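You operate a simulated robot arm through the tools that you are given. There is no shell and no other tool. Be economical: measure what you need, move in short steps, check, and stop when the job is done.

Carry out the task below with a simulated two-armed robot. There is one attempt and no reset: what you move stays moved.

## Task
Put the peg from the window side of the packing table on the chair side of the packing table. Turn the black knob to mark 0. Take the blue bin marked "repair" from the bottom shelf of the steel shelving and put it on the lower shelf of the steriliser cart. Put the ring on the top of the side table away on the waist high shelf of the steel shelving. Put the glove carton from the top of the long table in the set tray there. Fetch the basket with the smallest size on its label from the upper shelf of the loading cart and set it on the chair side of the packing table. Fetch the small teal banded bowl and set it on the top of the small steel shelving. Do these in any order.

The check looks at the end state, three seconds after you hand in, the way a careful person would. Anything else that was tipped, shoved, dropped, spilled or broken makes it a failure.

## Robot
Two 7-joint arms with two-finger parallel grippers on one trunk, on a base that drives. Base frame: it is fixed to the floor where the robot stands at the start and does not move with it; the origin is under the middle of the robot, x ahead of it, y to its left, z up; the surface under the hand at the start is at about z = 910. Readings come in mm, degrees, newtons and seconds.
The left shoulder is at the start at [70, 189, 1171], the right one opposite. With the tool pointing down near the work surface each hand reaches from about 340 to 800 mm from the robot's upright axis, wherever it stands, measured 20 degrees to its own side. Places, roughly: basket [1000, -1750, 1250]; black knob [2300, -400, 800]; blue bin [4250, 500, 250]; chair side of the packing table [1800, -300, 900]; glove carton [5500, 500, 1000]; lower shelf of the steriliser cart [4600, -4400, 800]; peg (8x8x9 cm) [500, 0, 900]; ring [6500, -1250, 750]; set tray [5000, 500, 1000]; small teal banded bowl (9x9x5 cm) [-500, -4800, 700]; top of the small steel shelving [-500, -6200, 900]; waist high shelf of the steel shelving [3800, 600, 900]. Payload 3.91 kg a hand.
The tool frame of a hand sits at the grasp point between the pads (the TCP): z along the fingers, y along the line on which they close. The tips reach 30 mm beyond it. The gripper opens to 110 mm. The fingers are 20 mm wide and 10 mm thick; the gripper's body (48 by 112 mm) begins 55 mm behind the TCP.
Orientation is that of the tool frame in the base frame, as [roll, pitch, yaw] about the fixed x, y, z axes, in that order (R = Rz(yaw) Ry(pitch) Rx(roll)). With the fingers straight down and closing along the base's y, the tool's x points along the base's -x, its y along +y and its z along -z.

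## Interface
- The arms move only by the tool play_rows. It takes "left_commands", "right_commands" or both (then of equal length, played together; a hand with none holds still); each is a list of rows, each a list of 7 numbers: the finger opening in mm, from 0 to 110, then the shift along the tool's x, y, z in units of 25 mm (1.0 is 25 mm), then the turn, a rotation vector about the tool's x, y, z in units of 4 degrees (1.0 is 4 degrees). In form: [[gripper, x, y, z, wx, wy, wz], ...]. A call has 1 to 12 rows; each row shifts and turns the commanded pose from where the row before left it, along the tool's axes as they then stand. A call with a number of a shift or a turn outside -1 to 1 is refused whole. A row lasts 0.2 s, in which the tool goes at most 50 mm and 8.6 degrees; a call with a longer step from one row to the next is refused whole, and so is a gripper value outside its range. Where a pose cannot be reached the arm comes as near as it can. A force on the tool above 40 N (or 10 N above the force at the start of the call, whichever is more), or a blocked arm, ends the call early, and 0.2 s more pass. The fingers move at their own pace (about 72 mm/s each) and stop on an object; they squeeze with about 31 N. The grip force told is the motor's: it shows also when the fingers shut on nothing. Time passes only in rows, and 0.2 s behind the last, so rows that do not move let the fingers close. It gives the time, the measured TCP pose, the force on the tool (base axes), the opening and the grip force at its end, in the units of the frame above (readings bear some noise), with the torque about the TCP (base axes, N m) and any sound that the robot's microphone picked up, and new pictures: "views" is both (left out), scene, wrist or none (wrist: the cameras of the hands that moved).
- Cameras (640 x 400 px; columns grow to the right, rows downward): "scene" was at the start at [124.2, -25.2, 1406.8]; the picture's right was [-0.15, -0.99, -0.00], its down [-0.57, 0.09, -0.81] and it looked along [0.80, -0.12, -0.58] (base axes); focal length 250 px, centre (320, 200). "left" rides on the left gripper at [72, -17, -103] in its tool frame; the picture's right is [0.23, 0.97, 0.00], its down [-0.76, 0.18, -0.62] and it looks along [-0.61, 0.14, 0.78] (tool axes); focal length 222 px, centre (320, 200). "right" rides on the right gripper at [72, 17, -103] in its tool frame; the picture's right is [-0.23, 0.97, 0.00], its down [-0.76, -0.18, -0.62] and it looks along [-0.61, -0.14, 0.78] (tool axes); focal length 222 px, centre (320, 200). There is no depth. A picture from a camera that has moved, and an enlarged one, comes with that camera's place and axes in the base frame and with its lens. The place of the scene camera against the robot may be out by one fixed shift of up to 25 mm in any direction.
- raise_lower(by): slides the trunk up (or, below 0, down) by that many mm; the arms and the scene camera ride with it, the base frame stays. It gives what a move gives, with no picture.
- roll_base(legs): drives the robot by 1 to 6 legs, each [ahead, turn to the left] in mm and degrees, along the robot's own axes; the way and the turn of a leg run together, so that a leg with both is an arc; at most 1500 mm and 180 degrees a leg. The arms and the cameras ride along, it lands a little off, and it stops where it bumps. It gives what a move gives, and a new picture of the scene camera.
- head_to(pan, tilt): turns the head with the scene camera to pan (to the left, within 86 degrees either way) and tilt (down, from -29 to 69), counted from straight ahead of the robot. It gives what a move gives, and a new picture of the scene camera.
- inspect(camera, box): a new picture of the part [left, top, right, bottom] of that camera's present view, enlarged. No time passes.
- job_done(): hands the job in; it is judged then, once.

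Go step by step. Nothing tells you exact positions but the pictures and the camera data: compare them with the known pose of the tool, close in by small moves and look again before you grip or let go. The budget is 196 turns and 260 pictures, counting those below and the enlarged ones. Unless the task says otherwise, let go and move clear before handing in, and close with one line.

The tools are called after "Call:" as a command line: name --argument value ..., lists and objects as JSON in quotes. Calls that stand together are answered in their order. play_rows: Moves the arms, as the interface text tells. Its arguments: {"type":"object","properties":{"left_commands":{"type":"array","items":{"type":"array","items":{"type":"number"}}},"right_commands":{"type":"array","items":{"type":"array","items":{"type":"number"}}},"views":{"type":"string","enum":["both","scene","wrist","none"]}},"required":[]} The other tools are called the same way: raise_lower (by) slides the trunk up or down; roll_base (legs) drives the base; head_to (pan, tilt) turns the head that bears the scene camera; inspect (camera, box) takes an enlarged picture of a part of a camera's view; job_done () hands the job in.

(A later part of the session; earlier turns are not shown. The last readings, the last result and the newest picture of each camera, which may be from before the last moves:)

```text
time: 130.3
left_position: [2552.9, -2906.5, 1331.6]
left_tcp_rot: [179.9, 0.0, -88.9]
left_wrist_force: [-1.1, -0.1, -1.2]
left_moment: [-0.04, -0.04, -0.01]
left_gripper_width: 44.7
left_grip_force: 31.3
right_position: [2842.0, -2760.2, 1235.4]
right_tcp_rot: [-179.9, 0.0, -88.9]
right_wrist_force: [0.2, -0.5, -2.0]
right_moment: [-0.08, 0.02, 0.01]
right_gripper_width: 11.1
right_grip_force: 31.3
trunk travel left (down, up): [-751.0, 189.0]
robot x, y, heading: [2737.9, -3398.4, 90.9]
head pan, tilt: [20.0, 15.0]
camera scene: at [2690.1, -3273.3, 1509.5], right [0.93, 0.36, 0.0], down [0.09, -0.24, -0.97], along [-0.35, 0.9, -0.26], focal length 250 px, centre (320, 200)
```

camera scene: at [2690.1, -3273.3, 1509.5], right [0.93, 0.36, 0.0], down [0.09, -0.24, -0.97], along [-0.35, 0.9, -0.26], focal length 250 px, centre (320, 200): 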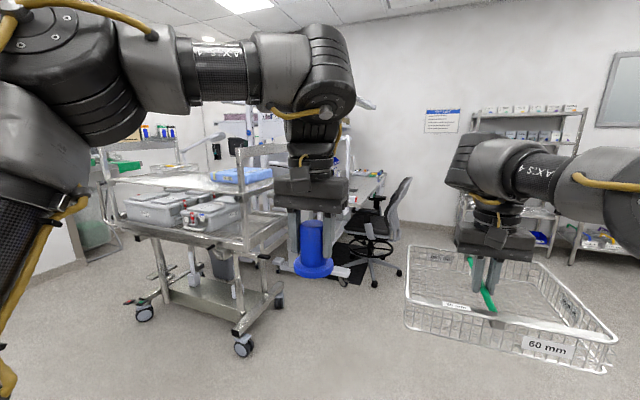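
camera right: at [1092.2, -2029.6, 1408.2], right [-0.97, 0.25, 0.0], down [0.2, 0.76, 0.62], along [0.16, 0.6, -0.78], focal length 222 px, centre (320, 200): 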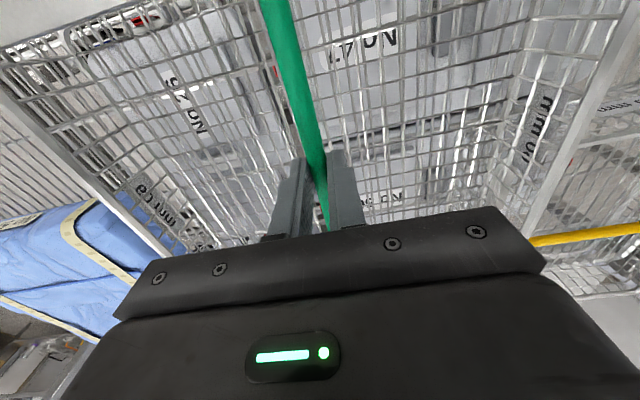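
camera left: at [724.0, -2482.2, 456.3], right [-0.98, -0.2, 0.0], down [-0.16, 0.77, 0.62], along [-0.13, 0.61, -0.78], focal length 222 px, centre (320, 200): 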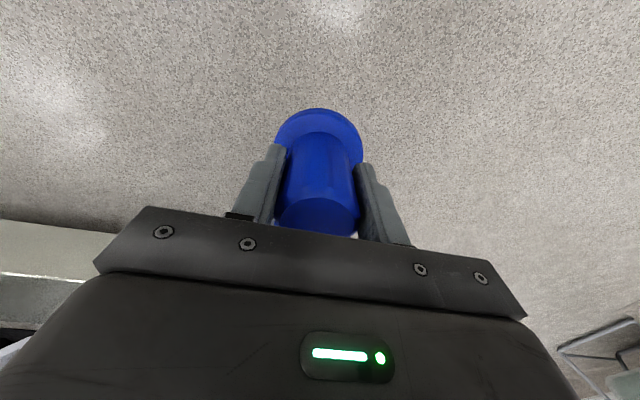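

A chair stands at the table's chair side, about [2390, -970]. I go north a bit and look again.

Call:
roll_base --legs '[[0, -6], [1450, 0], [150, 0]]'

Call:
head_to --pan 45 --tilt 20

```text
time: 139.1
left_position: [2745.9, -1277.3, 1333.9]
left_tcp_rot: [180.0, 0.0, -95.0]
left_wrist_force: [-0.2, 1.0, -0.4]
left_moment: [-0.01, -0.01, 0.01]
left_gripper_width: 45.2
left_grip_force: 30.7
right_position: [3051.2, -1161.7, 1238.1]
right_tcp_rot: [-179.8, 0.2, -94.9]
right_wrist_force: [0.1, -0.2, -2.8]
right_moment: [-0.02, -0.01, -0.02]
right_gripper_width: 11.3
right_grip_force: 30.9
trunk travel left (down, up): [-751.0, 189.0]
robot x, y, heading: [2877.2, -1780.3, 84.9]
head pan, tilt: [20.0, 15.0]
camera scene: at [2847.1, -1659.0, 1509.9], right [0.97, 0.26, 0.0], down [0.07, -0.25, -0.97], along [-0.25, 0.93, -0.26], focal length 250 px, centre (320, 200)
```

scene: 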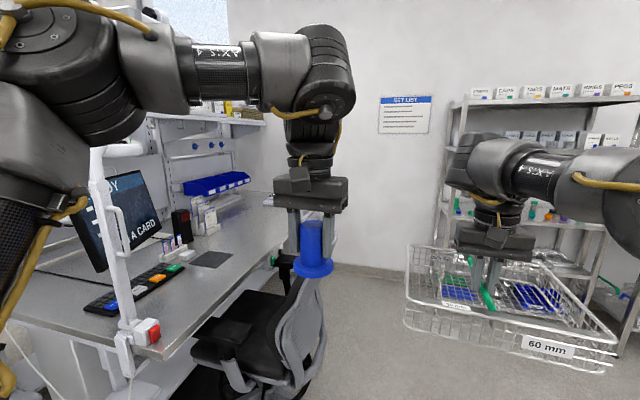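

```text
time: 140.0
left_position: [2746.0, -1274.5, 1332.1]
left_tcp_rot: [180.0, -0.1, -95.0]
left_wrist_force: [-0.8, 1.3, 0.3]
left_moment: [-0.02, -0.01, -0.01]
left_gripper_width: 44.8
left_grip_force: 30.9
right_position: [3049.8, -1159.3, 1235.4]
right_tcp_rot: [-179.8, 0.0, -94.8]
right_wrist_force: [0.4, 0.1, -3.1]
right_moment: [-0.05, 0.0, 0.03]
right_gripper_width: 11.4
right_grip_force: 30.5
trunk travel left (down, up): [-751.0, 189.0]
robot x, y, heading: [2881.8, -1782.8, 85.0]
head pan, tilt: [45.0, 20.0]
camera scene: at [2811.8, -1674.1, 1501.3], right [0.77, 0.64, 0.0], down [0.22, -0.26, -0.94], along [-0.6, 0.72, -0.34], focal length 250 px, centre (320, 200)
```

scene: 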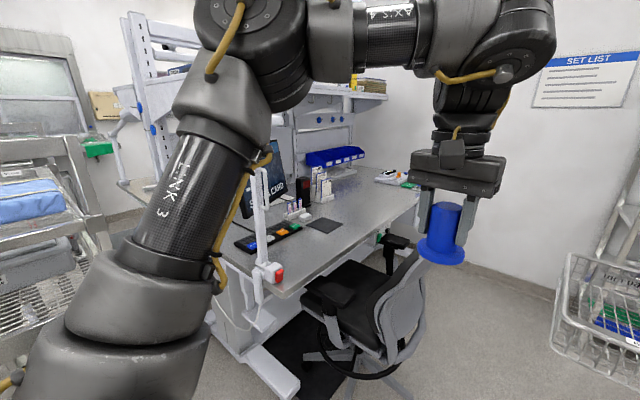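

I see the chair side with monitor, card reader and chair; I zoom on the table edge for the black knob.

Call:
inspect --camera "scene" --box '[240, 150, 440, 300]'

```text
2.67 times, centred on (340, 225) of scene
camera zoom: at [2811.8, -1674.1, 1501.3], right [0.77, 0.64, 0.0], down [0.22, -0.26, -0.94], along [-0.6, 0.72, -0.34], focal length 666 px, centre (267, 133)
```

zoom: 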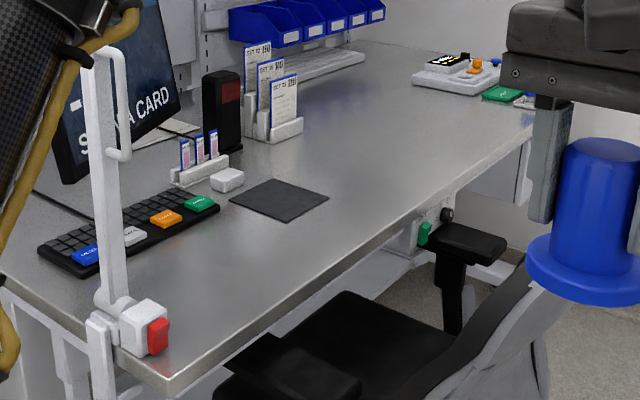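

The knob seems to be on a small box under the table's front edge at about [2280, -420, 830], near the chair's armrest. I move to about [3110, -910] and face the table.

Call:
roll_base --legs '[[0, -10], [950, 0], [0, 105]]'

Call:
head_to --pan 0 --tilt 28

```text
time: 150.0
left_position: [2622.6, -1043.2, 1333.1]
left_tcp_rot: [-179.8, 0.0, -0.7]
left_wrist_force: [0.3, 0.0, -1.3]
left_moment: [-0.01, 0.01, 0.01]
left_gripper_width: 45.2
left_grip_force: 30.9
right_position: [2485.6, -747.9, 1237.0]
right_tcp_rot: [-179.8, 0.1, -0.6]
right_wrist_force: [-0.5, -0.3, -2.8]
right_moment: [0.0, -0.07, 0.02]
right_gripper_width: 11.0
right_grip_force: 30.9
trunk travel left (down, up): [-751.0, 189.0]
robot x, y, heading: [3118.6, -871.2, 179.4]
head pan, tilt: [45.0, 20.0]
camera scene: at [2990.1, -949.3, 1501.4], right [-0.7, 0.72, 0.0], down [0.25, 0.24, -0.94], along [-0.67, -0.66, -0.34], focal length 250 px, centre (320, 200)
```

scene: 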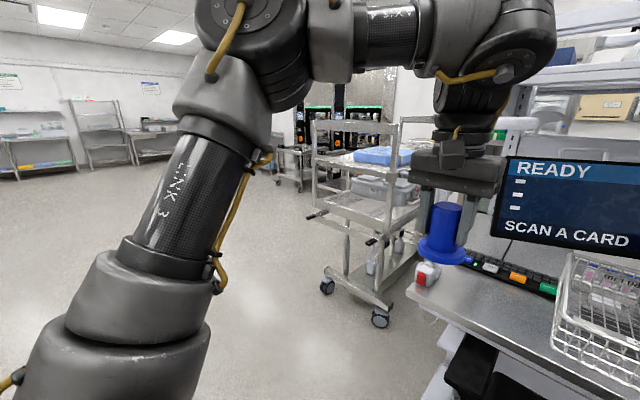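

```text
time: 151.1
left_position: [2623.0, -1043.0, 1333.5]
left_tcp_rot: [-180.0, 0.1, -0.7]
left_wrist_force: [0.1, -0.6, 0.2]
left_moment: [0.02, -0.04, 0.01]
left_gripper_width: 45.0
left_grip_force: 30.9
right_position: [2484.5, -747.6, 1235.6]
right_tcp_rot: [-179.8, 0.1, -0.8]
right_wrist_force: [0.3, -0.6, -3.8]
right_moment: [0.0, -0.06, -0.02]
right_gripper_width: 11.3
right_grip_force: 31.2
trunk travel left (down, up): [-751.0, 189.0]
robot x, y, heading: [3122.4, -871.0, 179.1]
head pan, tilt: [0.0, 28.0]
camera scene: at [2965.6, -883.4, 1488.5], right [0.01, 1.0, 0.0], down [0.47, -0.01, -0.88], along [-0.88, 0.01, -0.47], focal length 250 px, centre (320, 200)
```

scene: 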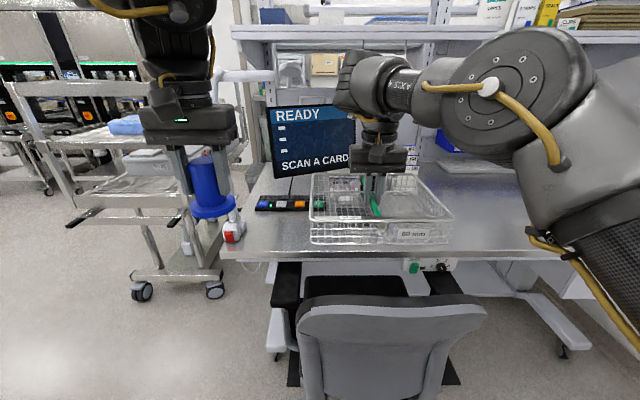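

The knob box is at about [2285, -430, 850], behind the chair's right shoulder as seen from here. The free table area lies north of the chair, so I shift to about y=−50 and face the table.

Call:
roll_base --legs '[[0, -79], [830, 0], [0, 80]]'

```text
time: 162.2
left_position: [2453.9, -264.3, 1332.1]
left_tcp_rot: [180.0, -0.1, 1.4]
left_wrist_force: [0.0, -1.0, 0.0]
left_moment: [0.02, 0.0, -0.01]
left_gripper_width: 45.1
left_grip_force: 30.4
right_position: [2306.2, 25.7, 1235.6]
right_tcp_rot: [-179.9, 0.0, 1.4]
right_wrist_force: [0.3, -0.4, -4.2]
right_moment: [-0.03, -0.06, 0.03]
right_gripper_width: 11.5
right_grip_force: 30.4
trunk travel left (down, up): [-751.0, 189.0]
robot x, y, heading: [2945.7, -73.6, -178.8]
head pan, tilt: [0.0, 28.0]
camera scene: at [2790.2, -91.6, 1488.5], right [-0.02, 1.0, 0.0], down [0.47, 0.01, -0.88], along [-0.88, -0.02, -0.47], focal length 250 px, centre (320, 200)
```

scene: 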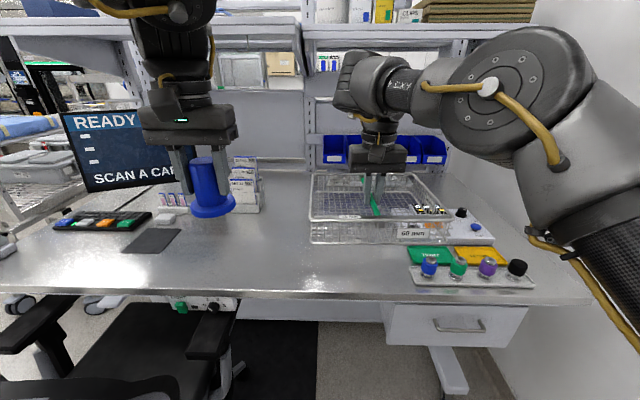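

Clear table area ahead: I'll set the basket around [2100, -70] and the peg around [2120, -420], away from the tray, cards and mat. I move in 170 mm.

Call:
roll_base --legs '[[180, -1]]'

Call:
play_rows --right_commands '[[0, 0, 0.8, 0.8, 0, 0, 0], [0, 0, 0.8, 0.8, 0, 0, 0], [0, 0, 0.8, 0.8, 0, 0, 0], [0, 0, 0.8, 0.8, 0, 0, 0], [0, 0, 0, 0.8, 0, 0, 0], [0, 0, 0, 0.8, 0, 0, 0], [0, 0, 0, 0.8, 0, 0, 0], [0, 0, 0, 0.8, 0, 0, 0]]' --left_commands '[[0, -0.8, 0.85, 0, 0, 0, 0], [0, -0.8, 0.85, 0, 0, 0, 0], [0, -0.8, 0.85, 0, 0, 0, 0], [0, -0.8, 0.85, 0, 0, 0, 0], [0, -0.8, 0.85, 0.5, 0, 0, 0], [0, -0.8, 0.85, 0.5, 0, 0, 0], [0, -0.8, 0.85, 0.5, 0, 0, 0], [0, 0, 0, 0.8, 0, 0, 0]]' --views "both"

```text
time: 163.7
left_position: [2270.8, -258.7, 1332.9]
left_tcp_rot: [-180.0, 0.2, 0.4]
left_wrist_force: [0.3, -0.4, -0.4]
left_moment: [-0.02, 0.02, 0.0]
left_gripper_width: 45.1
left_grip_force: 30.9
right_position: [2128.8, 33.9, 1237.6]
right_tcp_rot: [-179.9, 0.2, 0.4]
right_wrist_force: [0.9, -0.7, -2.8]
right_moment: [-0.02, -0.04, 0.03]
right_gripper_width: 11.6
right_grip_force: 31.6
trunk travel left (down, up): [-751.0, 189.0]
robot x, y, heading: [2761.0, -79.4, -179.8]
head pan, tilt: [0.0, 28.0]
camera scene: at [2611.6, -92.3, 1488.9], right [-0.01, 1.0, 0.0], down [0.47, 0.0, -0.88], along [-0.88, -0.01, -0.47], focal length 250 px, centre (320, 200)
```

scene: 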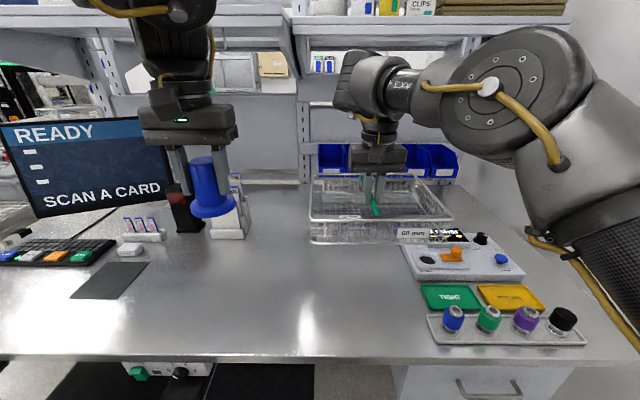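

```text
time: 165.5
left_position: [2154.8, -401.8, 1249.8]
left_tcp_rot: [-180.0, 0.0, 0.4]
left_wrist_force: [0.2, 0.1, -0.5]
left_moment: [-0.01, 0.02, -0.01]
left_gripper_width: 44.8
left_grip_force: 30.8
left hand out of reach, approached as far as the arm can: row 4, 5, 6, 7
right_position: [2124.9, -46.4, 1075.5]
right_tcp_rot: [-179.9, -0.1, 0.4]
right_wrist_force: [0.0, -0.7, -3.6]
right_moment: [-0.02, -0.06, 0.04]
right_gripper_width: 11.6
right_grip_force: 30.3
trunk travel left (down, up): [-751.0, 189.0]
robot x, y, heading: [2765.8, -77.7, -179.5]
head pan, tilt: [0.0, 28.0]
camera scene: at [2607.0, -93.2, 1488.4], right [-0.01, 1.0, 0.0], down [0.47, 0.0, -0.88], along [-0.88, -0.01, -0.47], focal length 250 px, centre (320, 200)
camera right: at [2198.1, -61.5, 1176.6], right [-0.22, -0.98, 0.0], down [-0.76, 0.17, 0.62], along [-0.61, 0.14, -0.78], focal length 222 px, centre (320, 200)
camera left: at [2228.5, -384.9, 1353.2], right [0.23, -0.97, 0.0], down [-0.76, -0.18, 0.62], along [-0.61, -0.14, -0.78], focal length 222 px, centre (320, 200)
```

scene: 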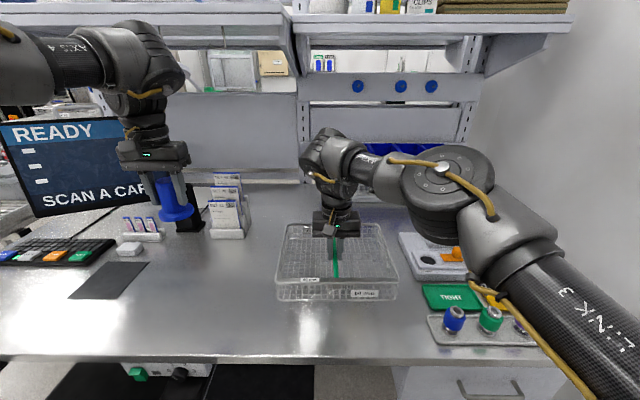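
right: 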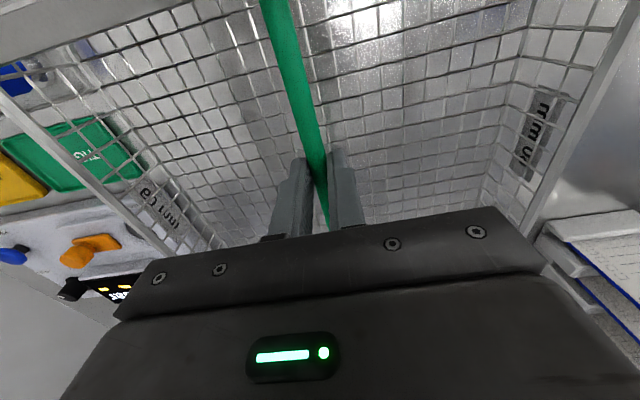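
left: 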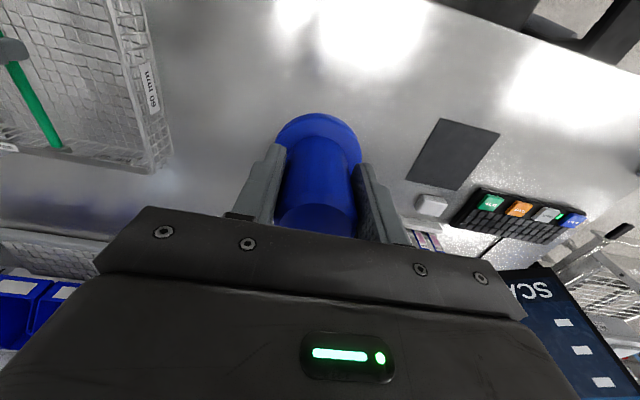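

Both are over free table. I lower the basket and the peg towards the surface.

Call:
play_rows --left_commands '[[0, 0, 0, 1, 0, 0, 0], [0, 0, 0, 1, 0, 0, 0], [0, 0, 0, 1, 0, 0, 0], [0, 0, 0, 1, 0, 0, 0], [0, 0, 0, 1, 0, 0, 0], [0, 0, 0, 1, 0, 0, 0], [0, 0, 0, 1, 0, 0, 0], [0, 0, 0, 1, 0, 0, 0], [0, 0, 0, 1, 0, 0, 0], [0, 0, 0, 1, 0, 0, 0], [0, 0, 0, 0.5, 0, 0, 0]]' --right_commands '[[0, 0, 0.3, 0.3, 0, 0, 0], [0, 0, 0.3, 0.3, 0, 0, 0], [0, 0, 0.3, 0.3, 0, 0, 0], [0, 0, 0.3, 0.3, 0, 0, 0], [0, 0, 0, 0.3, 0, 0, 0], [0, 0, 0, 0.3, 0, 0, 0], [0, 0, 0, 0.3, 0, 0, 0], [0, 0, 0, 0.3, 0, 0, 0], [0, 0, 0, 0.2, 0, 0, 0], [0, 0, 0, 0.2, 0, 0, 0], [0, 0, 0, 0.2, 0, 0, 0]]'

```text
time: 167.9
left_position: [2156.4, -403.0, 989.5]
left_tcp_rot: [179.9, 0.0, 0.4]
left_wrist_force: [0.2, 0.6, -0.4]
left_moment: [0.01, -0.05, -0.01]
left_gripper_width: 44.9
left_grip_force: 31.3
right_position: [2125.1, -74.4, 1000.5]
right_tcp_rot: [-180.0, 0.1, 0.4]
right_wrist_force: [-1.1, -0.3, -3.2]
right_moment: [-0.03, -0.08, -0.02]
right_gripper_width: 11.2
right_grip_force: 30.9
trunk travel left (down, up): [-751.0, 189.0]
robot x, y, heading: [2763.5, -78.2, -179.6]
head pan, tilt: [0.0, 28.0]
camera scene: at [2607.4, -92.6, 1488.4], right [-0.01, 1.0, 0.0], down [0.47, 0.0, -0.88], along [-0.88, -0.01, -0.47], focal length 250 px, centre (320, 200)
camera right: at [2198.4, -91.0, 1102.3], right [-0.22, -0.98, 0.0], down [-0.76, 0.17, 0.62], along [-0.61, 0.14, -0.78], focal length 222 px, centre (320, 200)
camera left: at [2229.8, -386.7, 1092.2], right [0.23, -0.97, 0.0], down [-0.76, -0.18, 0.62], along [-0.61, -0.15, -0.78], focal length 222 px, centre (320, 200)
```

scene: 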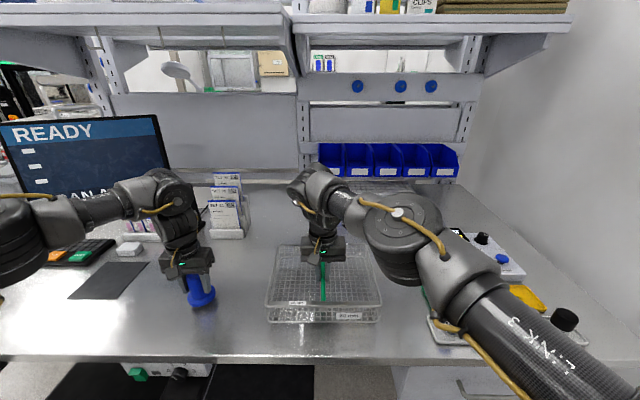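
right: 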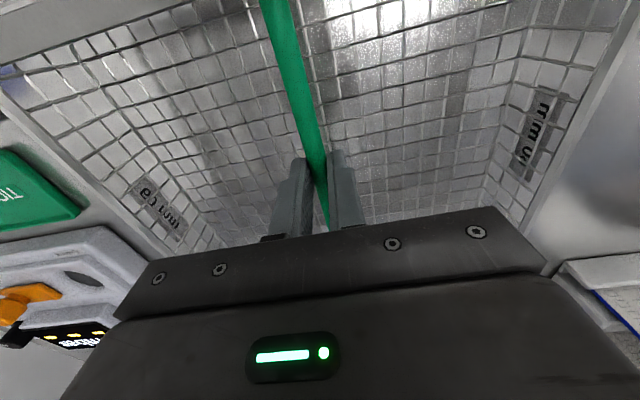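
left: 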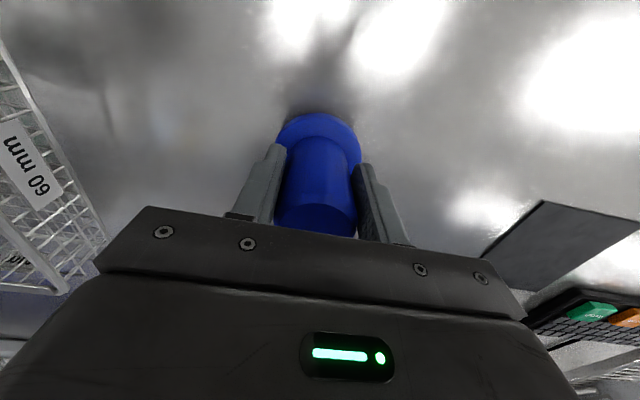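

Close now. I lower in small steps until contact.

Call:
play_rows --left_commands '[[0, 0, 0, 0.2, 0, 0, 0], [0, 0, 0, 0.2, 0, 0, 0], [0, 0, 0, 0.2, 0, 0, 0], [0, 0, 0, 0.1, 0, 0, 0], [0, 0, 0, 0.1, 0, 0, 0], [0, 0, 0, 0, 0, 0, 0]]' --right_commands '[[0, 0, 0, 0.2, 0, 0, 0], [0, 0, 0, 0.2, 0, 0, 0], [0, 0, 0, 0.2, 0, 0, 0], [0, 0, 0, 0.1, 0, 0, 0], [0, 0, 0, 0.1, 0, 0, 0], [0, 0, 0, 0, 0, 0, 0]]' --views "none"

```text
time: 169.3
left_position: [2156.0, -402.0, 969.4]
left_tcp_rot: [179.9, 0.1, 0.4]
left_wrist_force: [-0.9, -0.5, 3.0]
left_moment: [-0.11, 0.06, -0.02]
left_gripper_width: 44.8
left_grip_force: 30.6
right_position: [2126.6, -75.2, 981.3]
right_tcp_rot: [-179.7, 0.2, 0.4]
right_wrist_force: [0.0, -0.5, -3.6]
right_moment: [0.0, -0.08, 0.0]
right_gripper_width: 11.2
right_grip_force: 31.2
trunk travel left (down, up): [-751.0, 189.0]
robot x, y, heading: [2761.2, -82.7, -179.7]
head pan, tilt: [0.0, 28.0]
```

The peg touches down; I release it, and keep lowering the basket.

Call:
play_rows --left_commands '[[70, 0, 0, 0, 0, 0, 0], [90, 0, 0, 0, 0, 0, 0], [110, 0, 0, 0, 0, 0, 0], [110, 0, 0, -0.5, 0, 0, 0], [110, 0, 0, -1, 0, 0, 0], [110, 0, 0, -1, 0, 0, 0], [110, 0, 0, -1, 0, 0, 0], [110, 0, 0, -1, 0, 0, 0], [110, 0, 0, -1, 0, 0, 0]]' --right_commands '[[0, 0, 0, 0.1, 0, 0, 0], [0, 0, 0, 0.1, 0, 0, 0], [0, 0, 0, 0.1, 0, 0, 0], [0, 0, 0, 0.1, 0, 0, 0], [0, 0, 0, 0.1, 0, 0, 0], [0, 0, 0, 0, 0, 0, 0], [0, 0, 0, 0, 0, 0, 0], [0, 0, 0, 0, 0, 0, 0], [0, 0, 0, 0, 0, 0, 0]]' --views "scene"

```text
time: 170.5
left_position: [2157.3, -402.5, 1004.4]
left_tcp_rot: [-179.9, 0.1, 0.3]
left_wrist_force: [-0.1, 0.2, 0.7]
left_moment: [-0.04, -0.03, 0.01]
left_gripper_width: 109.9
left_grip_force: 0.0
right_position: [2127.1, -73.3, 975.8]
right_tcp_rot: [-180.0, 0.7, 0.2]
right_wrist_force: [5.9, 1.5, 19.6]
right_moment: [-0.07, -0.12, 0.1]
right_gripper_width: 11.1
right_grip_force: 30.8
trunk travel left (down, up): [-751.0, 189.0]
robot x, y, heading: [2762.1, -77.8, -179.8]
head pan, tilt: [0.0, 28.0]
stopped in row 6 (right hand): the force on the tool passed its limit at 42 N (the readings are from after the stop); the commanded pose is now the measured one
camera scene: at [2611.6, -91.9, 1488.7], right [-0.01, 1.0, 0.0], down [0.47, 0.0, -0.88], along [-0.88, -0.01, -0.47], focal length 250 px, centre (320, 200)
```

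scene: 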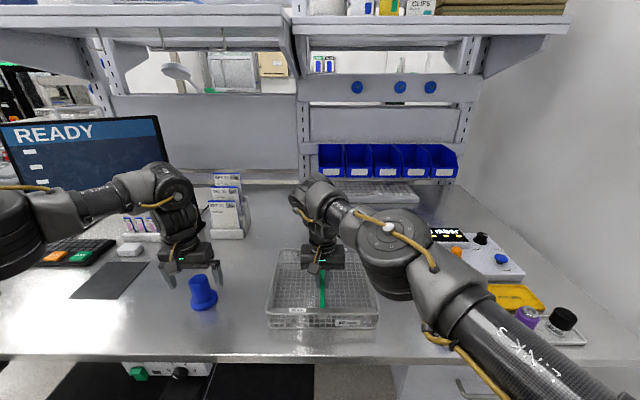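

Basket is down, peg stands. I release the basket's bar and raise both hands.

Call:
play_rows --left_commands '[[110, 0, 0, -1, 0, 0, 0], [110, 0, 0, -1, 0, 0, 0], [110, 0, 0, -1, 0, 0, 0], [110, 0, 0, -1, 0, 0, 0], [110, 0, 0, -1, 0, 0, 0], [110, 0, 0, 0, 0, 0, 0], [110, 0, 0, 0, 0, 0, 0], [110, 0, 0, 0, 0, 0, 0], [110, 0, 0, 0, 0, 0, 0], [110, 0, 0, 0, 0, 0, 0]]' --right_commands '[[20, 0, 0, 0, 0, 0, 0], [40, 0, 0, 0, 0, 0, 0], [40, 0, 0, 0, 0, 0, 0], [40, 0, 0, -0.5, 0, 0, 0], [40, 0, 0, -1, 0, 0, 0], [40, 0, 0, -1, 0, 0, 0], [40, 0, 0, -1, 0, 0, 0], [40, 0, 0, -1, 0, 0, 0], [40, 0, 0, -1, 0, 0, 0], [40, 0, 0, -1, 0, 0, 0]]' --views "scene"

```text
time: 172.7
left_position: [2156.2, -402.6, 1129.2]
left_tcp_rot: [180.0, 0.1, 0.4]
left_wrist_force: [0.7, 0.0, 0.3]
left_moment: [-0.01, -0.01, 0.0]
left_gripper_width: 110.1
left_grip_force: 0.0
right_position: [2126.2, -76.1, 1136.4]
right_tcp_rot: [-179.9, 0.5, 0.4]
right_wrist_force: [-0.2, -0.3, -0.2]
right_moment: [0.0, 0.01, -0.02]
right_gripper_width: 39.8
right_grip_force: 0.0
trunk travel left (down, up): [-751.0, 189.0]
robot x, y, heading: [2761.6, -78.3, -179.8]
head pan, tilt: [0.0, 28.0]
camera scene: at [2609.5, -92.3, 1488.6], right [-0.01, 1.0, 0.0], down [0.47, 0.0, -0.88], along [-0.88, -0.01, -0.47], focal length 250 px, centre (320, 200)
```

scene: 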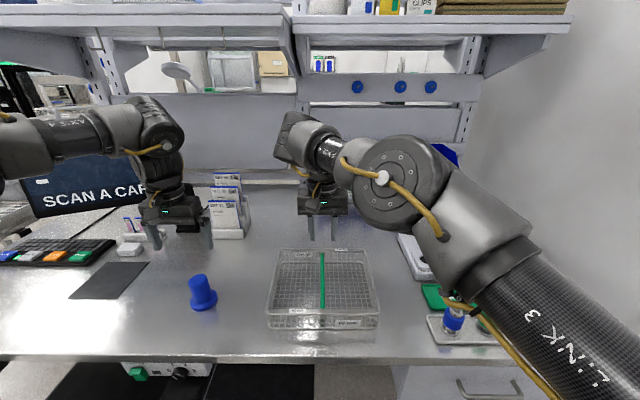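

Both placed well. Now the knob under the table edge; I zoom in.

Call:
inspect --camera "scene" --box '[110, 350, 230, 400]'

Call:
roll_base --legs '[[-320, 0]]'

Call:
head_to --pan 25 --tilt 35

```text
5.33 times, centred on (170, 375) of scene
camera zoom: at [2609.5, -92.3, 1488.6], right [-0.01, 1.0, 0.0], down [0.47, 0.0, -0.88], along [-0.88, -0.01, -0.47], focal length 1333 px, centre (1120, -733)
```

zoom: 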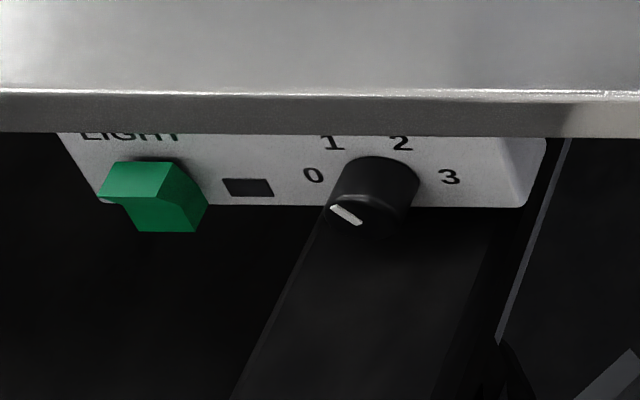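

```text
time: 174.9
left_position: [2475.8, -399.0, 1128.1]
left_tcp_rot: [-180.0, 0.0, 0.1]
left_wrist_force: [0.6, 0.1, -0.7]
left_moment: [-0.01, -0.01, 0.0]
left_gripper_width: 110.0
left_grip_force: 0.1
right_position: [2447.9, -73.5, 1135.6]
right_tcp_rot: [-180.0, 0.6, 0.0]
right_wrist_force: [-0.2, -0.4, -0.7]
right_moment: [0.02, -0.01, -0.01]
right_gripper_width: 40.0
right_grip_force: 0.1
trunk travel left (down, up): [-751.0, 189.0]
robot x, y, heading: [3082.0, -75.8, -179.5]
head pan, tilt: [0.0, 28.0]
camera scene: at [2929.2, -90.8, 1488.3], right [0.0, 1.0, 0.0], down [0.47, 0.0, -0.88], along [-0.88, 0.0, -0.47], focal length 250 px, centre (320, 200)
```

scene: 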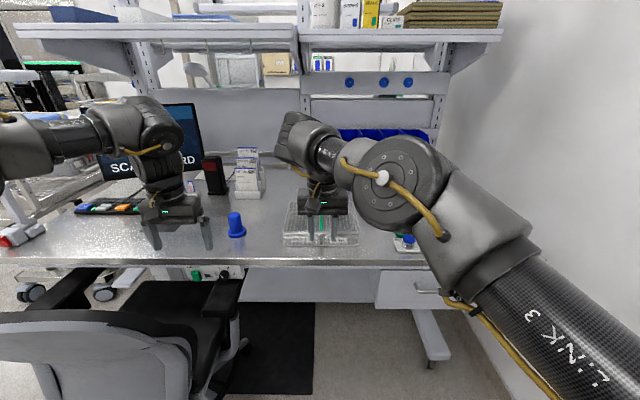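

```text
time: 175.8
left_position: [2477.4, -399.7, 1128.4]
left_tcp_rot: [-179.9, 0.0, 0.1]
left_wrist_force: [-0.1, -1.3, -0.3]
left_moment: [0.01, -0.01, -0.05]
left_gripper_width: 110.1
left_grip_force: 0.1
right_position: [2447.1, -71.8, 1135.3]
right_tcp_rot: [-180.0, 0.6, 0.1]
right_wrist_force: [-0.1, -0.1, 0.0]
right_moment: [-0.01, -0.02, -0.02]
right_gripper_width: 40.0
right_grip_force: 0.1
trunk travel left (down, up): [-751.0, 189.0]
robot x, y, heading: [3087.1, -75.0, -180.0]
head pan, tilt: [25.0, 35.0]
camera scene: at [2942.2, -127.6, 1477.6], right [-0.42, 0.91, 0.0], down [0.52, 0.24, -0.82], along [-0.74, -0.35, -0.57], focal length 250 px, centre (320, 200)
```

scene: 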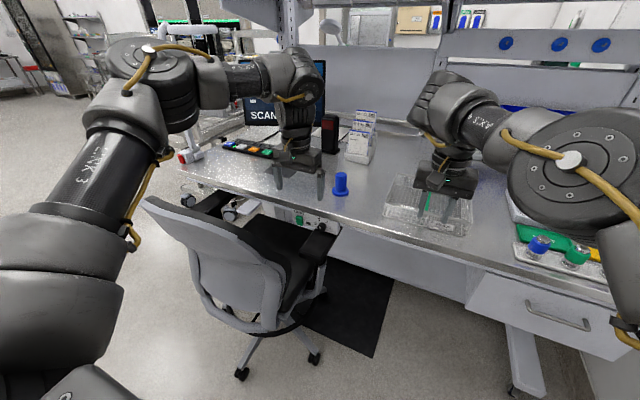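

Marks 0–3 run around the black knob, but I need a frontal view. I move the left hand clear of the chair and lower the trunk.

Call:
play_rows --left_commands '[[60, 0, -1, 0, 0, 0, 0], [60, 0, -1, 0, 0, 0, 0], [60, 0, -1, 0, 0, 0, 0], [60, 0, -1, 0, 0, 0, 0], [60, 0, -1, 0, 0, 0, 0], [60, 0, -1, 0, 0, 0, 0]]' --views "none"

Call:
raise_lower --by -380

Call:
head_to --pan 25 --tilt 20

```text
time: 177.2
left_position: [2478.0, -247.3, 1128.4]
left_tcp_rot: [-180.0, 0.0, 0.2]
left_wrist_force: [-0.1, 0.5, 0.0]
left_moment: [0.01, -0.01, 0.0]
left_gripper_width: 60.0
left_grip_force: 0.0
right_position: [2447.1, -70.8, 1135.5]
right_tcp_rot: [-180.0, 0.4, 0.0]
right_wrist_force: [-0.4, -0.7, -0.2]
right_moment: [-0.02, -0.02, -0.01]
right_gripper_width: 40.1
right_grip_force: 0.1
trunk travel left (down, up): [-751.0, 189.0]
robot x, y, heading: [3081.4, -76.7, -179.5]
head pan, tilt: [25.0, 35.0]
```

```text
time: 180.8
left_position: [2478.4, -249.3, 749.6]
left_tcp_rot: [180.0, 0.0, 0.2]
left_wrist_force: [0.0, -0.3, 0.0]
left_moment: [-0.03, 0.03, 0.01]
left_gripper_width: 60.1
left_grip_force: 0.1
right_position: [2448.8, -73.2, 754.9]
right_tcp_rot: [-180.0, 0.5, 0.1]
right_wrist_force: [0.1, 0.6, 0.0]
right_moment: [0.01, -0.01, 0.01]
right_gripper_width: 40.1
right_grip_force: 0.2
trunk travel left (down, up): [-371.0, 569.0]
robot x, y, heading: [3082.1, -80.0, -179.6]
head pan, tilt: [25.0, 35.0]
```

```text
time: 181.6
left_position: [2478.5, -247.7, 748.4]
left_tcp_rot: [180.0, 0.1, 0.2]
left_wrist_force: [-0.6, -0.2, -0.7]
left_moment: [-0.01, 0.01, 0.01]
left_gripper_width: 59.9
left_grip_force: 0.1
right_position: [2447.8, -71.7, 756.1]
right_tcp_rot: [-179.9, 0.5, 0.1]
right_wrist_force: [-0.1, -0.3, -0.7]
right_moment: [0.0, 0.04, -0.02]
right_gripper_width: 40.0
right_grip_force: 0.1
trunk travel left (down, up): [-371.0, 569.0]
robot x, y, heading: [3086.0, -75.0, -179.6]
head pan, tilt: [25.0, 20.0]
camera scene: at [2937.6, -129.8, 1121.4], right [-0.43, 0.91, 0.0], down [0.31, 0.15, -0.94], along [-0.85, -0.4, -0.34], focal length 250 px, centre (320, 200)
```

scene: 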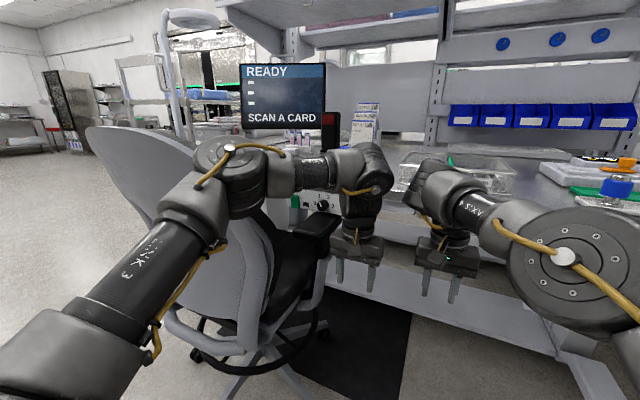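

I zoom on the knob panel.

Call:
inspect --camera "scene" --box '[280, 180, 350, 224]'

```text
9.09 times, centred on (315, 202) of scene
camera zoom: at [2937.6, -129.8, 1121.4], right [-0.43, 0.91, 0.0], down [0.31, 0.15, -0.94], along [-0.85, -0.4, -0.34], focal length 2272 px, centre (366, 182)
```

zoom: 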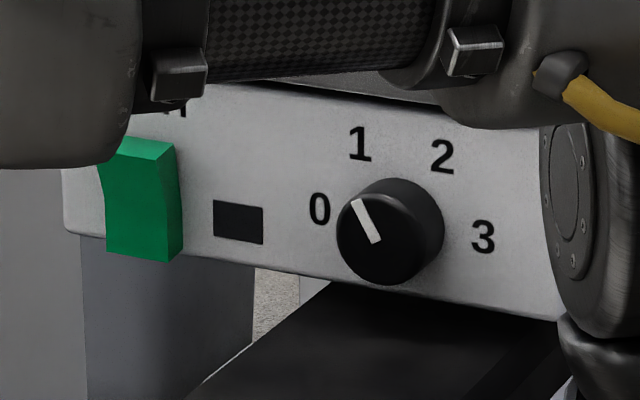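

The pointer stands near mark 1; 0 is about 60° counter-clockwise. The chair's armrest is right under the knob, so I'll grip from above with the tool tilted ~35°. First raise and move nearer.

Call:
raise_lower --by 300

Call:
roll_base --legs '[[225, 0]]'

Call:
play_rows --left_commands '[[60, 0.4, 0.9, 0, 0, -0.97, 0], [60, 0.4, 0.9, 0, 0, -0.97, 0], [60, 0.4, 0.9, 0, 0, -0.97, 0], [60, 0.4, 0.9, 0, 0, -0.97, 0], [60, 0.4, 0.9, 0, 0, -0.97, 0], [60, 0.4, 0.9, 0, 0, -0.97, 0], [60, 0.4, 0.9, 0, 0, -0.97, 0], [60, 0.4, 0.9, 0, 0, -0.97, 0], [60, 0, 0, 0, 0, -0.97, 0]]' --views "both"

```text
time: 184.6
left_position: [2478.3, -249.9, 1048.7]
left_tcp_rot: [180.0, 0.1, 0.2]
left_wrist_force: [0.0, -0.7, -0.1]
left_moment: [0.01, -0.01, 0.02]
left_gripper_width: 60.2
left_grip_force: 0.0
right_position: [2448.3, -73.0, 1055.3]
right_tcp_rot: [-179.9, 0.4, 0.1]
right_wrist_force: [-0.9, -0.3, 0.4]
right_moment: [0.0, 0.02, -0.03]
right_gripper_width: 39.7
right_grip_force: 0.0
trunk travel left (down, up): [-671.0, 269.0]
robot x, y, heading: [3082.5, -77.5, -179.7]
head pan, tilt: [25.0, 20.0]
```

```text
time: 186.3
left_position: [2253.6, -253.4, 1049.9]
left_tcp_rot: [180.0, 0.1, 0.5]
left_wrist_force: [0.0, -0.3, -0.6]
left_moment: [0.01, -0.02, 0.0]
left_gripper_width: 59.8
left_grip_force: 0.1
right_position: [2222.9, -77.6, 1055.7]
right_tcp_rot: [-179.9, 0.5, 0.4]
right_wrist_force: [0.4, 0.6, 0.3]
right_moment: [-0.03, 0.01, 0.0]
right_gripper_width: 40.0
right_grip_force: 0.0
trunk travel left (down, up): [-671.0, 269.0]
robot x, y, heading: [2859.0, -77.7, -179.6]
head pan, tilt: [25.0, 20.0]
camera scene: at [2713.4, -131.6, 1421.5], right [-0.43, 0.9, 0.0], down [0.31, 0.15, -0.94], along [-0.85, -0.4, -0.34], focal length 250 px, centre (320, 200)
```

scene: 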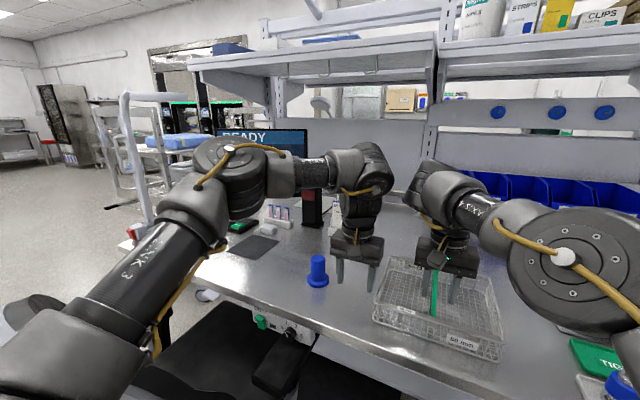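

```text
time: 188.3
left_position: [2331.7, -432.6, 1029.3]
left_tcp_rot: [180.0, 35.0, 0.4]
left_wrist_force: [-0.9, -0.3, 0.4]
left_moment: [0.05, -0.01, -0.01]
left_gripper_width: 60.0
left_grip_force: 0.0
right_position: [2223.4, -76.7, 1056.4]
right_tcp_rot: [-180.0, 0.5, 0.4]
right_wrist_force: [0.4, 0.2, 0.0]
right_moment: [-0.01, 0.02, -0.01]
right_gripper_width: 39.9
right_grip_force: 0.1
trunk travel left (down, up): [-671.0, 269.0]
robot x, y, heading: [2857.2, -79.5, -179.8]
head pan, tilt: [25.0, 20.0]
camera scene: at [2713.1, -131.4, 1421.5], right [-0.43, 0.9, 0.0], down [0.31, 0.15, -0.94], along [-0.85, -0.4, -0.34], focal length 250 px, centre (320, 200)
camera left: at [2451.6, -415.7, 1072.2], right [0.19, -0.97, -0.13], down [-0.27, -0.18, 0.95], along [-0.94, -0.15, -0.29], focal length 222 px, centre (320, 200)
```

scene: 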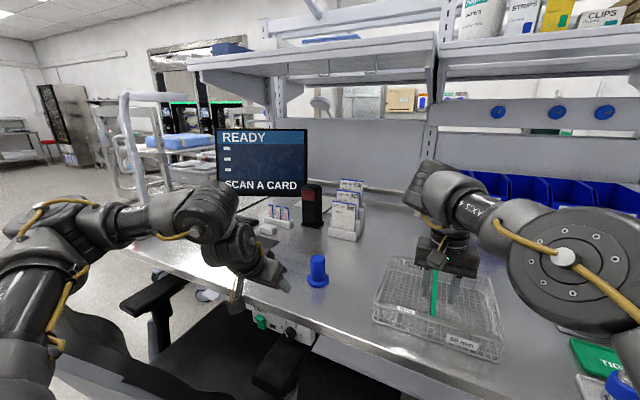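
left: 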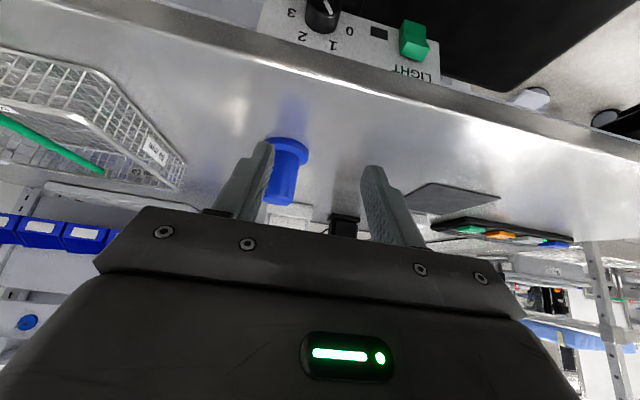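

The wrist view shows the knob ahead at about y=−418. I zoom from the scene camera to see knob and armrest spacing.

Call:
inspect --camera "scene" --box '[220, 280, 360, 390]'

Call:
inspect --camera "left" --box '[240, 0, 440, 110]'

```text
3.64 times, centred on (290, 335) of scene
camera zoom: at [2713.1, -131.4, 1421.5], right [-0.43, 0.9, 0.0], down [0.31, 0.15, -0.94], along [-0.85, -0.4, -0.34], focal length 909 px, centre (429, -291)
```

zoom: 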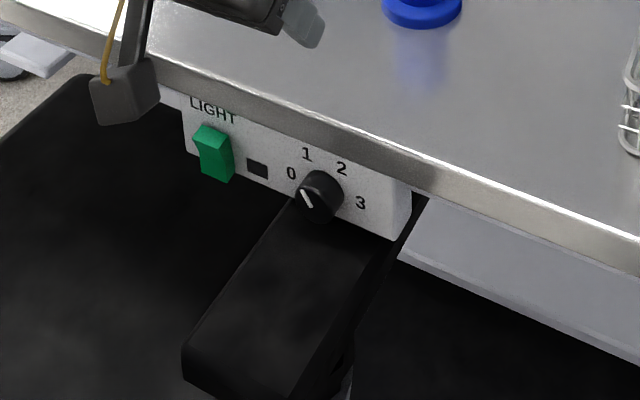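

```text
3.20 times, centred on (340, 55) of left
camera zoom: at [2451.6, -415.7, 1072.2], right [0.19, -0.97, -0.13], down [-0.27, -0.18, 0.95], along [-0.94, -0.15, -0.29], focal length 711 px, centre (256, 664)
```

zoom: 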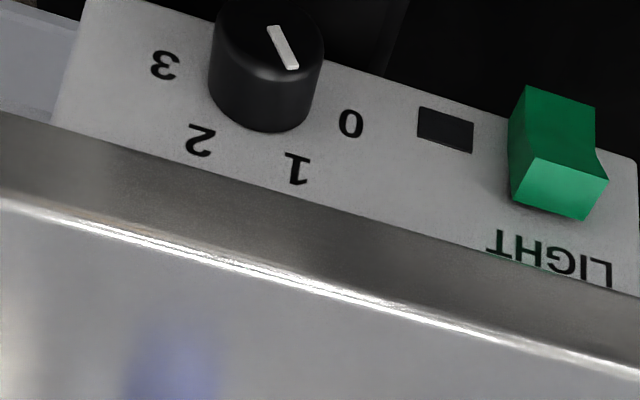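

I step closer in front of the table edge for a second wrist view.

Call:
play_rows --left_commands '[[60, 0.9, -0.19, 0.98, 0, 0, 0], [60, 0.9, -0.19, 0.98, 0, 0, 0], [60, 0.9, -0.19, 0.98, 0, 0, 0]]' --views "both"

```text
time: 189.1
left_position: [2344.9, -420.3, 930.8]
left_tcp_rot: [-179.9, 34.9, 0.5]
left_wrist_force: [-0.4, 0.4, -0.5]
left_moment: [0.01, -0.01, 0.01]
left_gripper_width: 60.1
left_grip_force: 0.1
right_position: [2224.0, -77.6, 1054.9]
right_tcp_rot: [-179.8, 0.5, 0.5]
right_wrist_force: [0.8, 0.0, 0.6]
right_moment: [0.04, 0.01, 0.0]
right_gripper_width: 40.1
right_grip_force: 0.1
trunk travel left (down, up): [-671.0, 269.0]
robot x, y, heading: [2864.0, -76.1, -179.6]
head pan, tilt: [25.0, 20.0]
camera scene: at [2712.6, -132.5, 1421.4], right [-0.43, 0.9, 0.0], down [0.31, 0.15, -0.94], along [-0.85, -0.4, -0.34], focal length 250 px, centre (320, 200)
camera left: at [2464.1, -401.4, 973.1], right [0.19, -0.97, -0.13], down [-0.27, -0.18, 0.95], along [-0.94, -0.15, -0.29], focal length 222 px, centre (320, 200)
```

scene: 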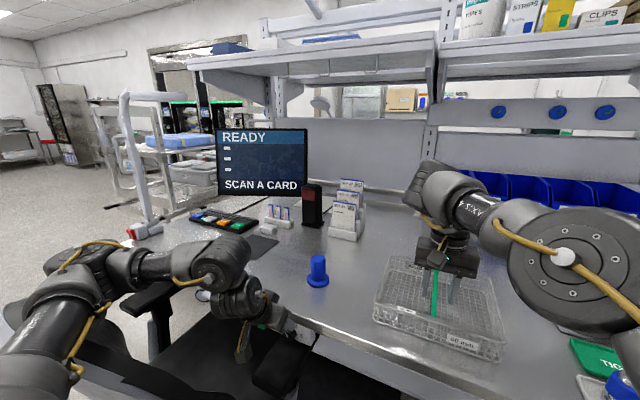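
left: 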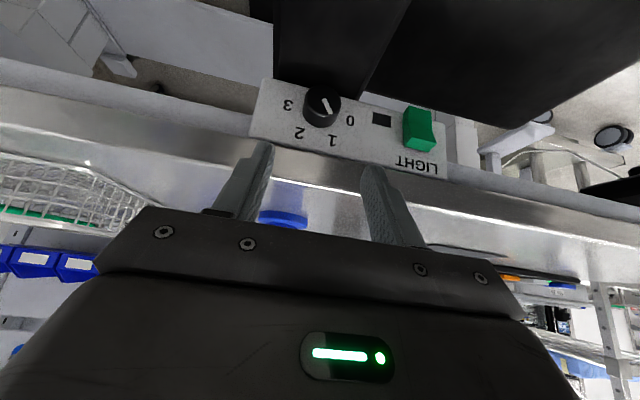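

Triangulated: knob centre ≈ [2310, -417, 842], armrest top ≈ z 797. I pre-roll the tool 30° so the turn to 0 ends at 30° the other way.

Call:
play_rows --left_commands '[[60, 0.48, -0.76, 0.37, 0, 0, 0], [60, 0.48, -0.76, 0.37, 0, 0, 0], [60, 0, 0, 0, -0.77, 0, 0.54], [60, 0, 0, 0, -0.77, 0, 0.54], [60, 0, 0, 0, -0.77, 0, 0.54], [60, 0, 0, 0, -0.77, 0, 0.54], [60, 0, 0, 0, -0.77, 0, 0.54], [60, 0, 0, 0, -0.77, 0, 0.54], [60, 0, 0, 0, -0.77, 0, 0.54], [60, 0, 0, 0, -0.77, 0, 0.54]]' --views "wrist"

```text
time: 191.2
left_position: [2318.4, -414.7, 893.9]
left_tcp_rot: [149.9, 30.4, -16.5]
left_wrist_force: [22.0, 7.8, 14.7]
left_moment: [-0.55, 0.3, 0.59]
left_gripper_width: 59.5
left_grip_force: 0.1
left hand out of reach, approached as far as the arm can: row 4, 5, 6, 7, 8, 9, 10
right_position: [2228.6, -76.9, 1059.5]
right_tcp_rot: [179.8, 0.8, 0.5]
right_wrist_force: [-0.3, 0.0, 0.3]
right_moment: [-0.02, 0.01, -0.02]
right_gripper_width: 40.2
right_grip_force: 0.1
trunk travel left (down, up): [-671.0, 269.0]
robot x, y, heading: [2857.8, -80.2, -179.3]
head pan, tilt: [25.0, 20.0]
stopped in row 10 (left hand): the force on the tool passed its limit at 46 N (the readings are from after the stop); the commanded pose is now the measured one
camera left: at [2437.0, -380.6, 927.0], right [0.19, -0.93, 0.31], down [-0.28, 0.25, 0.93], along [-0.94, -0.26, -0.22], focal length 222 px, centre (320, 200)
```

left: 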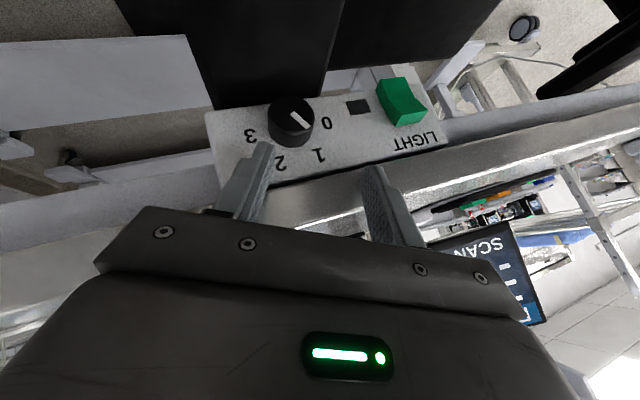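

That pose was too close-in for the arm and a finger touched the table edge. I back the base 130 mm, freeing it, to give the arm more room.

Call:
roll_base --legs '[[-130, 0]]'

Call:
play_rows --left_commands '[[60, 0, 0, 0, 0, 0, 0]]' --views "wrist"

```text
time: 192.4
left_position: [2444.9, -415.9, 891.3]
left_tcp_rot: [149.9, 30.5, -16.2]
left_wrist_force: [-0.4, 0.2, 0.3]
left_moment: [0.02, 0.01, 0.0]
left_gripper_width: 59.8
left_grip_force: 0.0
right_position: [2356.0, -76.5, 1057.7]
right_tcp_rot: [-179.9, 0.5, 0.6]
right_wrist_force: [-0.4, -0.2, -0.2]
right_moment: [0.02, 0.02, 0.02]
right_gripper_width: 40.2
right_grip_force: 0.1
trunk travel left (down, up): [-671.0, 269.0]
robot x, y, heading: [2989.9, -79.5, -179.5]
head pan, tilt: [25.0, 20.0]
camera scene: at [2846.3, -130.6, 1421.7], right [-0.43, 0.9, 0.0], down [0.31, 0.15, -0.94], along [-0.85, -0.41, -0.34], focal length 250 px, centre (320, 200)
```

scene: 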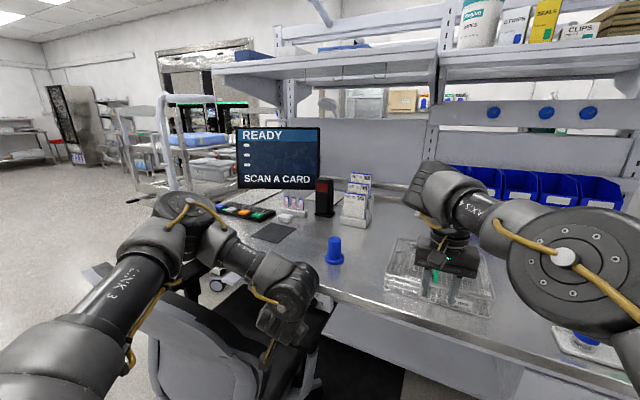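

```text
time: 192.8
left_position: [2443.0, -414.8, 889.2]
left_tcp_rot: [150.1, 30.2, -16.2]
left_wrist_force: [-0.3, 0.4, 0.1]
left_moment: [-0.02, 0.0, 0.02]
left_gripper_width: 59.9
left_grip_force: 0.0
right_position: [2353.1, -76.3, 1055.4]
right_tcp_rot: [-180.0, 0.4, 0.5]
right_wrist_force: [0.0, 0.2, -0.3]
right_moment: [-0.01, -0.01, 0.01]
right_gripper_width: 39.9
right_grip_force: 0.1
trunk travel left (down, up): [-671.0, 269.0]
robot x, y, heading: [2987.2, -74.4, -179.7]
head pan, tilt: [25.0, 20.0]
camera left: at [2561.5, -381.7, 923.1], right [0.19, -0.93, 0.31], down [-0.28, 0.25, 0.93], along [-0.94, -0.26, -0.22], focal length 222 px, centre (320, 200)
```

left: 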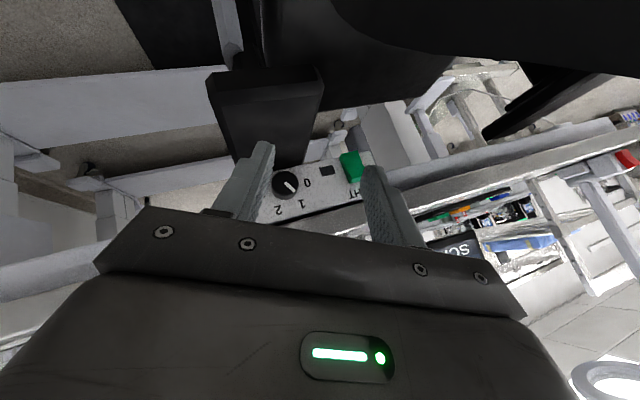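

Now I bring the tilted hand to the pre-grasp point in front of the knob.

Call:
play_rows --left_commands '[[60, -0.88, -0.19, 0.34, 0, 0, 0], [60, -0.88, -0.19, 0.34, 0, 0, 0], [60, -0.88, -0.19, 0.34, 0, 0, 0], [60, -0.88, -0.19, 0.34, 0, 0, 0], [60, 0, 0, 0, 0, 0, 0]]' --views "wrist"

```text
time: 194.0
left_position: [2352.3, -390.9, 899.5]
left_tcp_rot: [150.0, 30.3, -16.3]
left_wrist_force: [-0.2, -0.1, 0.8]
left_moment: [0.02, -0.03, -0.03]
left_gripper_width: 60.0
left_grip_force: 0.0
right_position: [2355.4, -76.9, 1056.0]
right_tcp_rot: [-179.9, 0.6, 0.5]
right_wrist_force: [0.4, 0.4, 0.4]
right_moment: [0.02, 0.01, 0.02]
right_gripper_width: 39.9
right_grip_force: 0.1
trunk travel left (down, up): [-671.0, 269.0]
robot x, y, heading: [2990.2, -74.8, -179.3]
head pan, tilt: [25.0, 20.0]
camera left: at [2470.6, -356.2, 933.2], right [0.19, -0.93, 0.31], down [-0.28, 0.25, 0.93], along [-0.94, -0.26, -0.22], focal length 222 px, centre (320, 200)
```

left: 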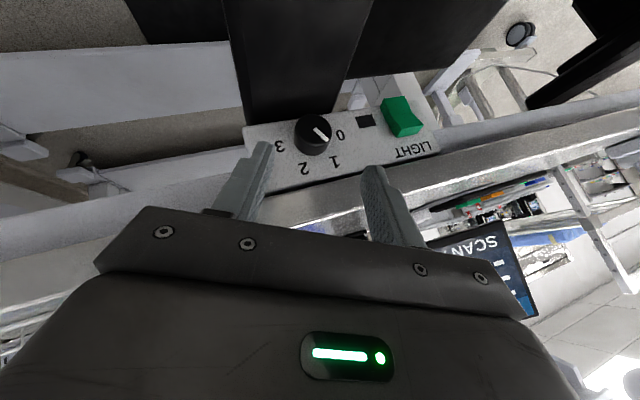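

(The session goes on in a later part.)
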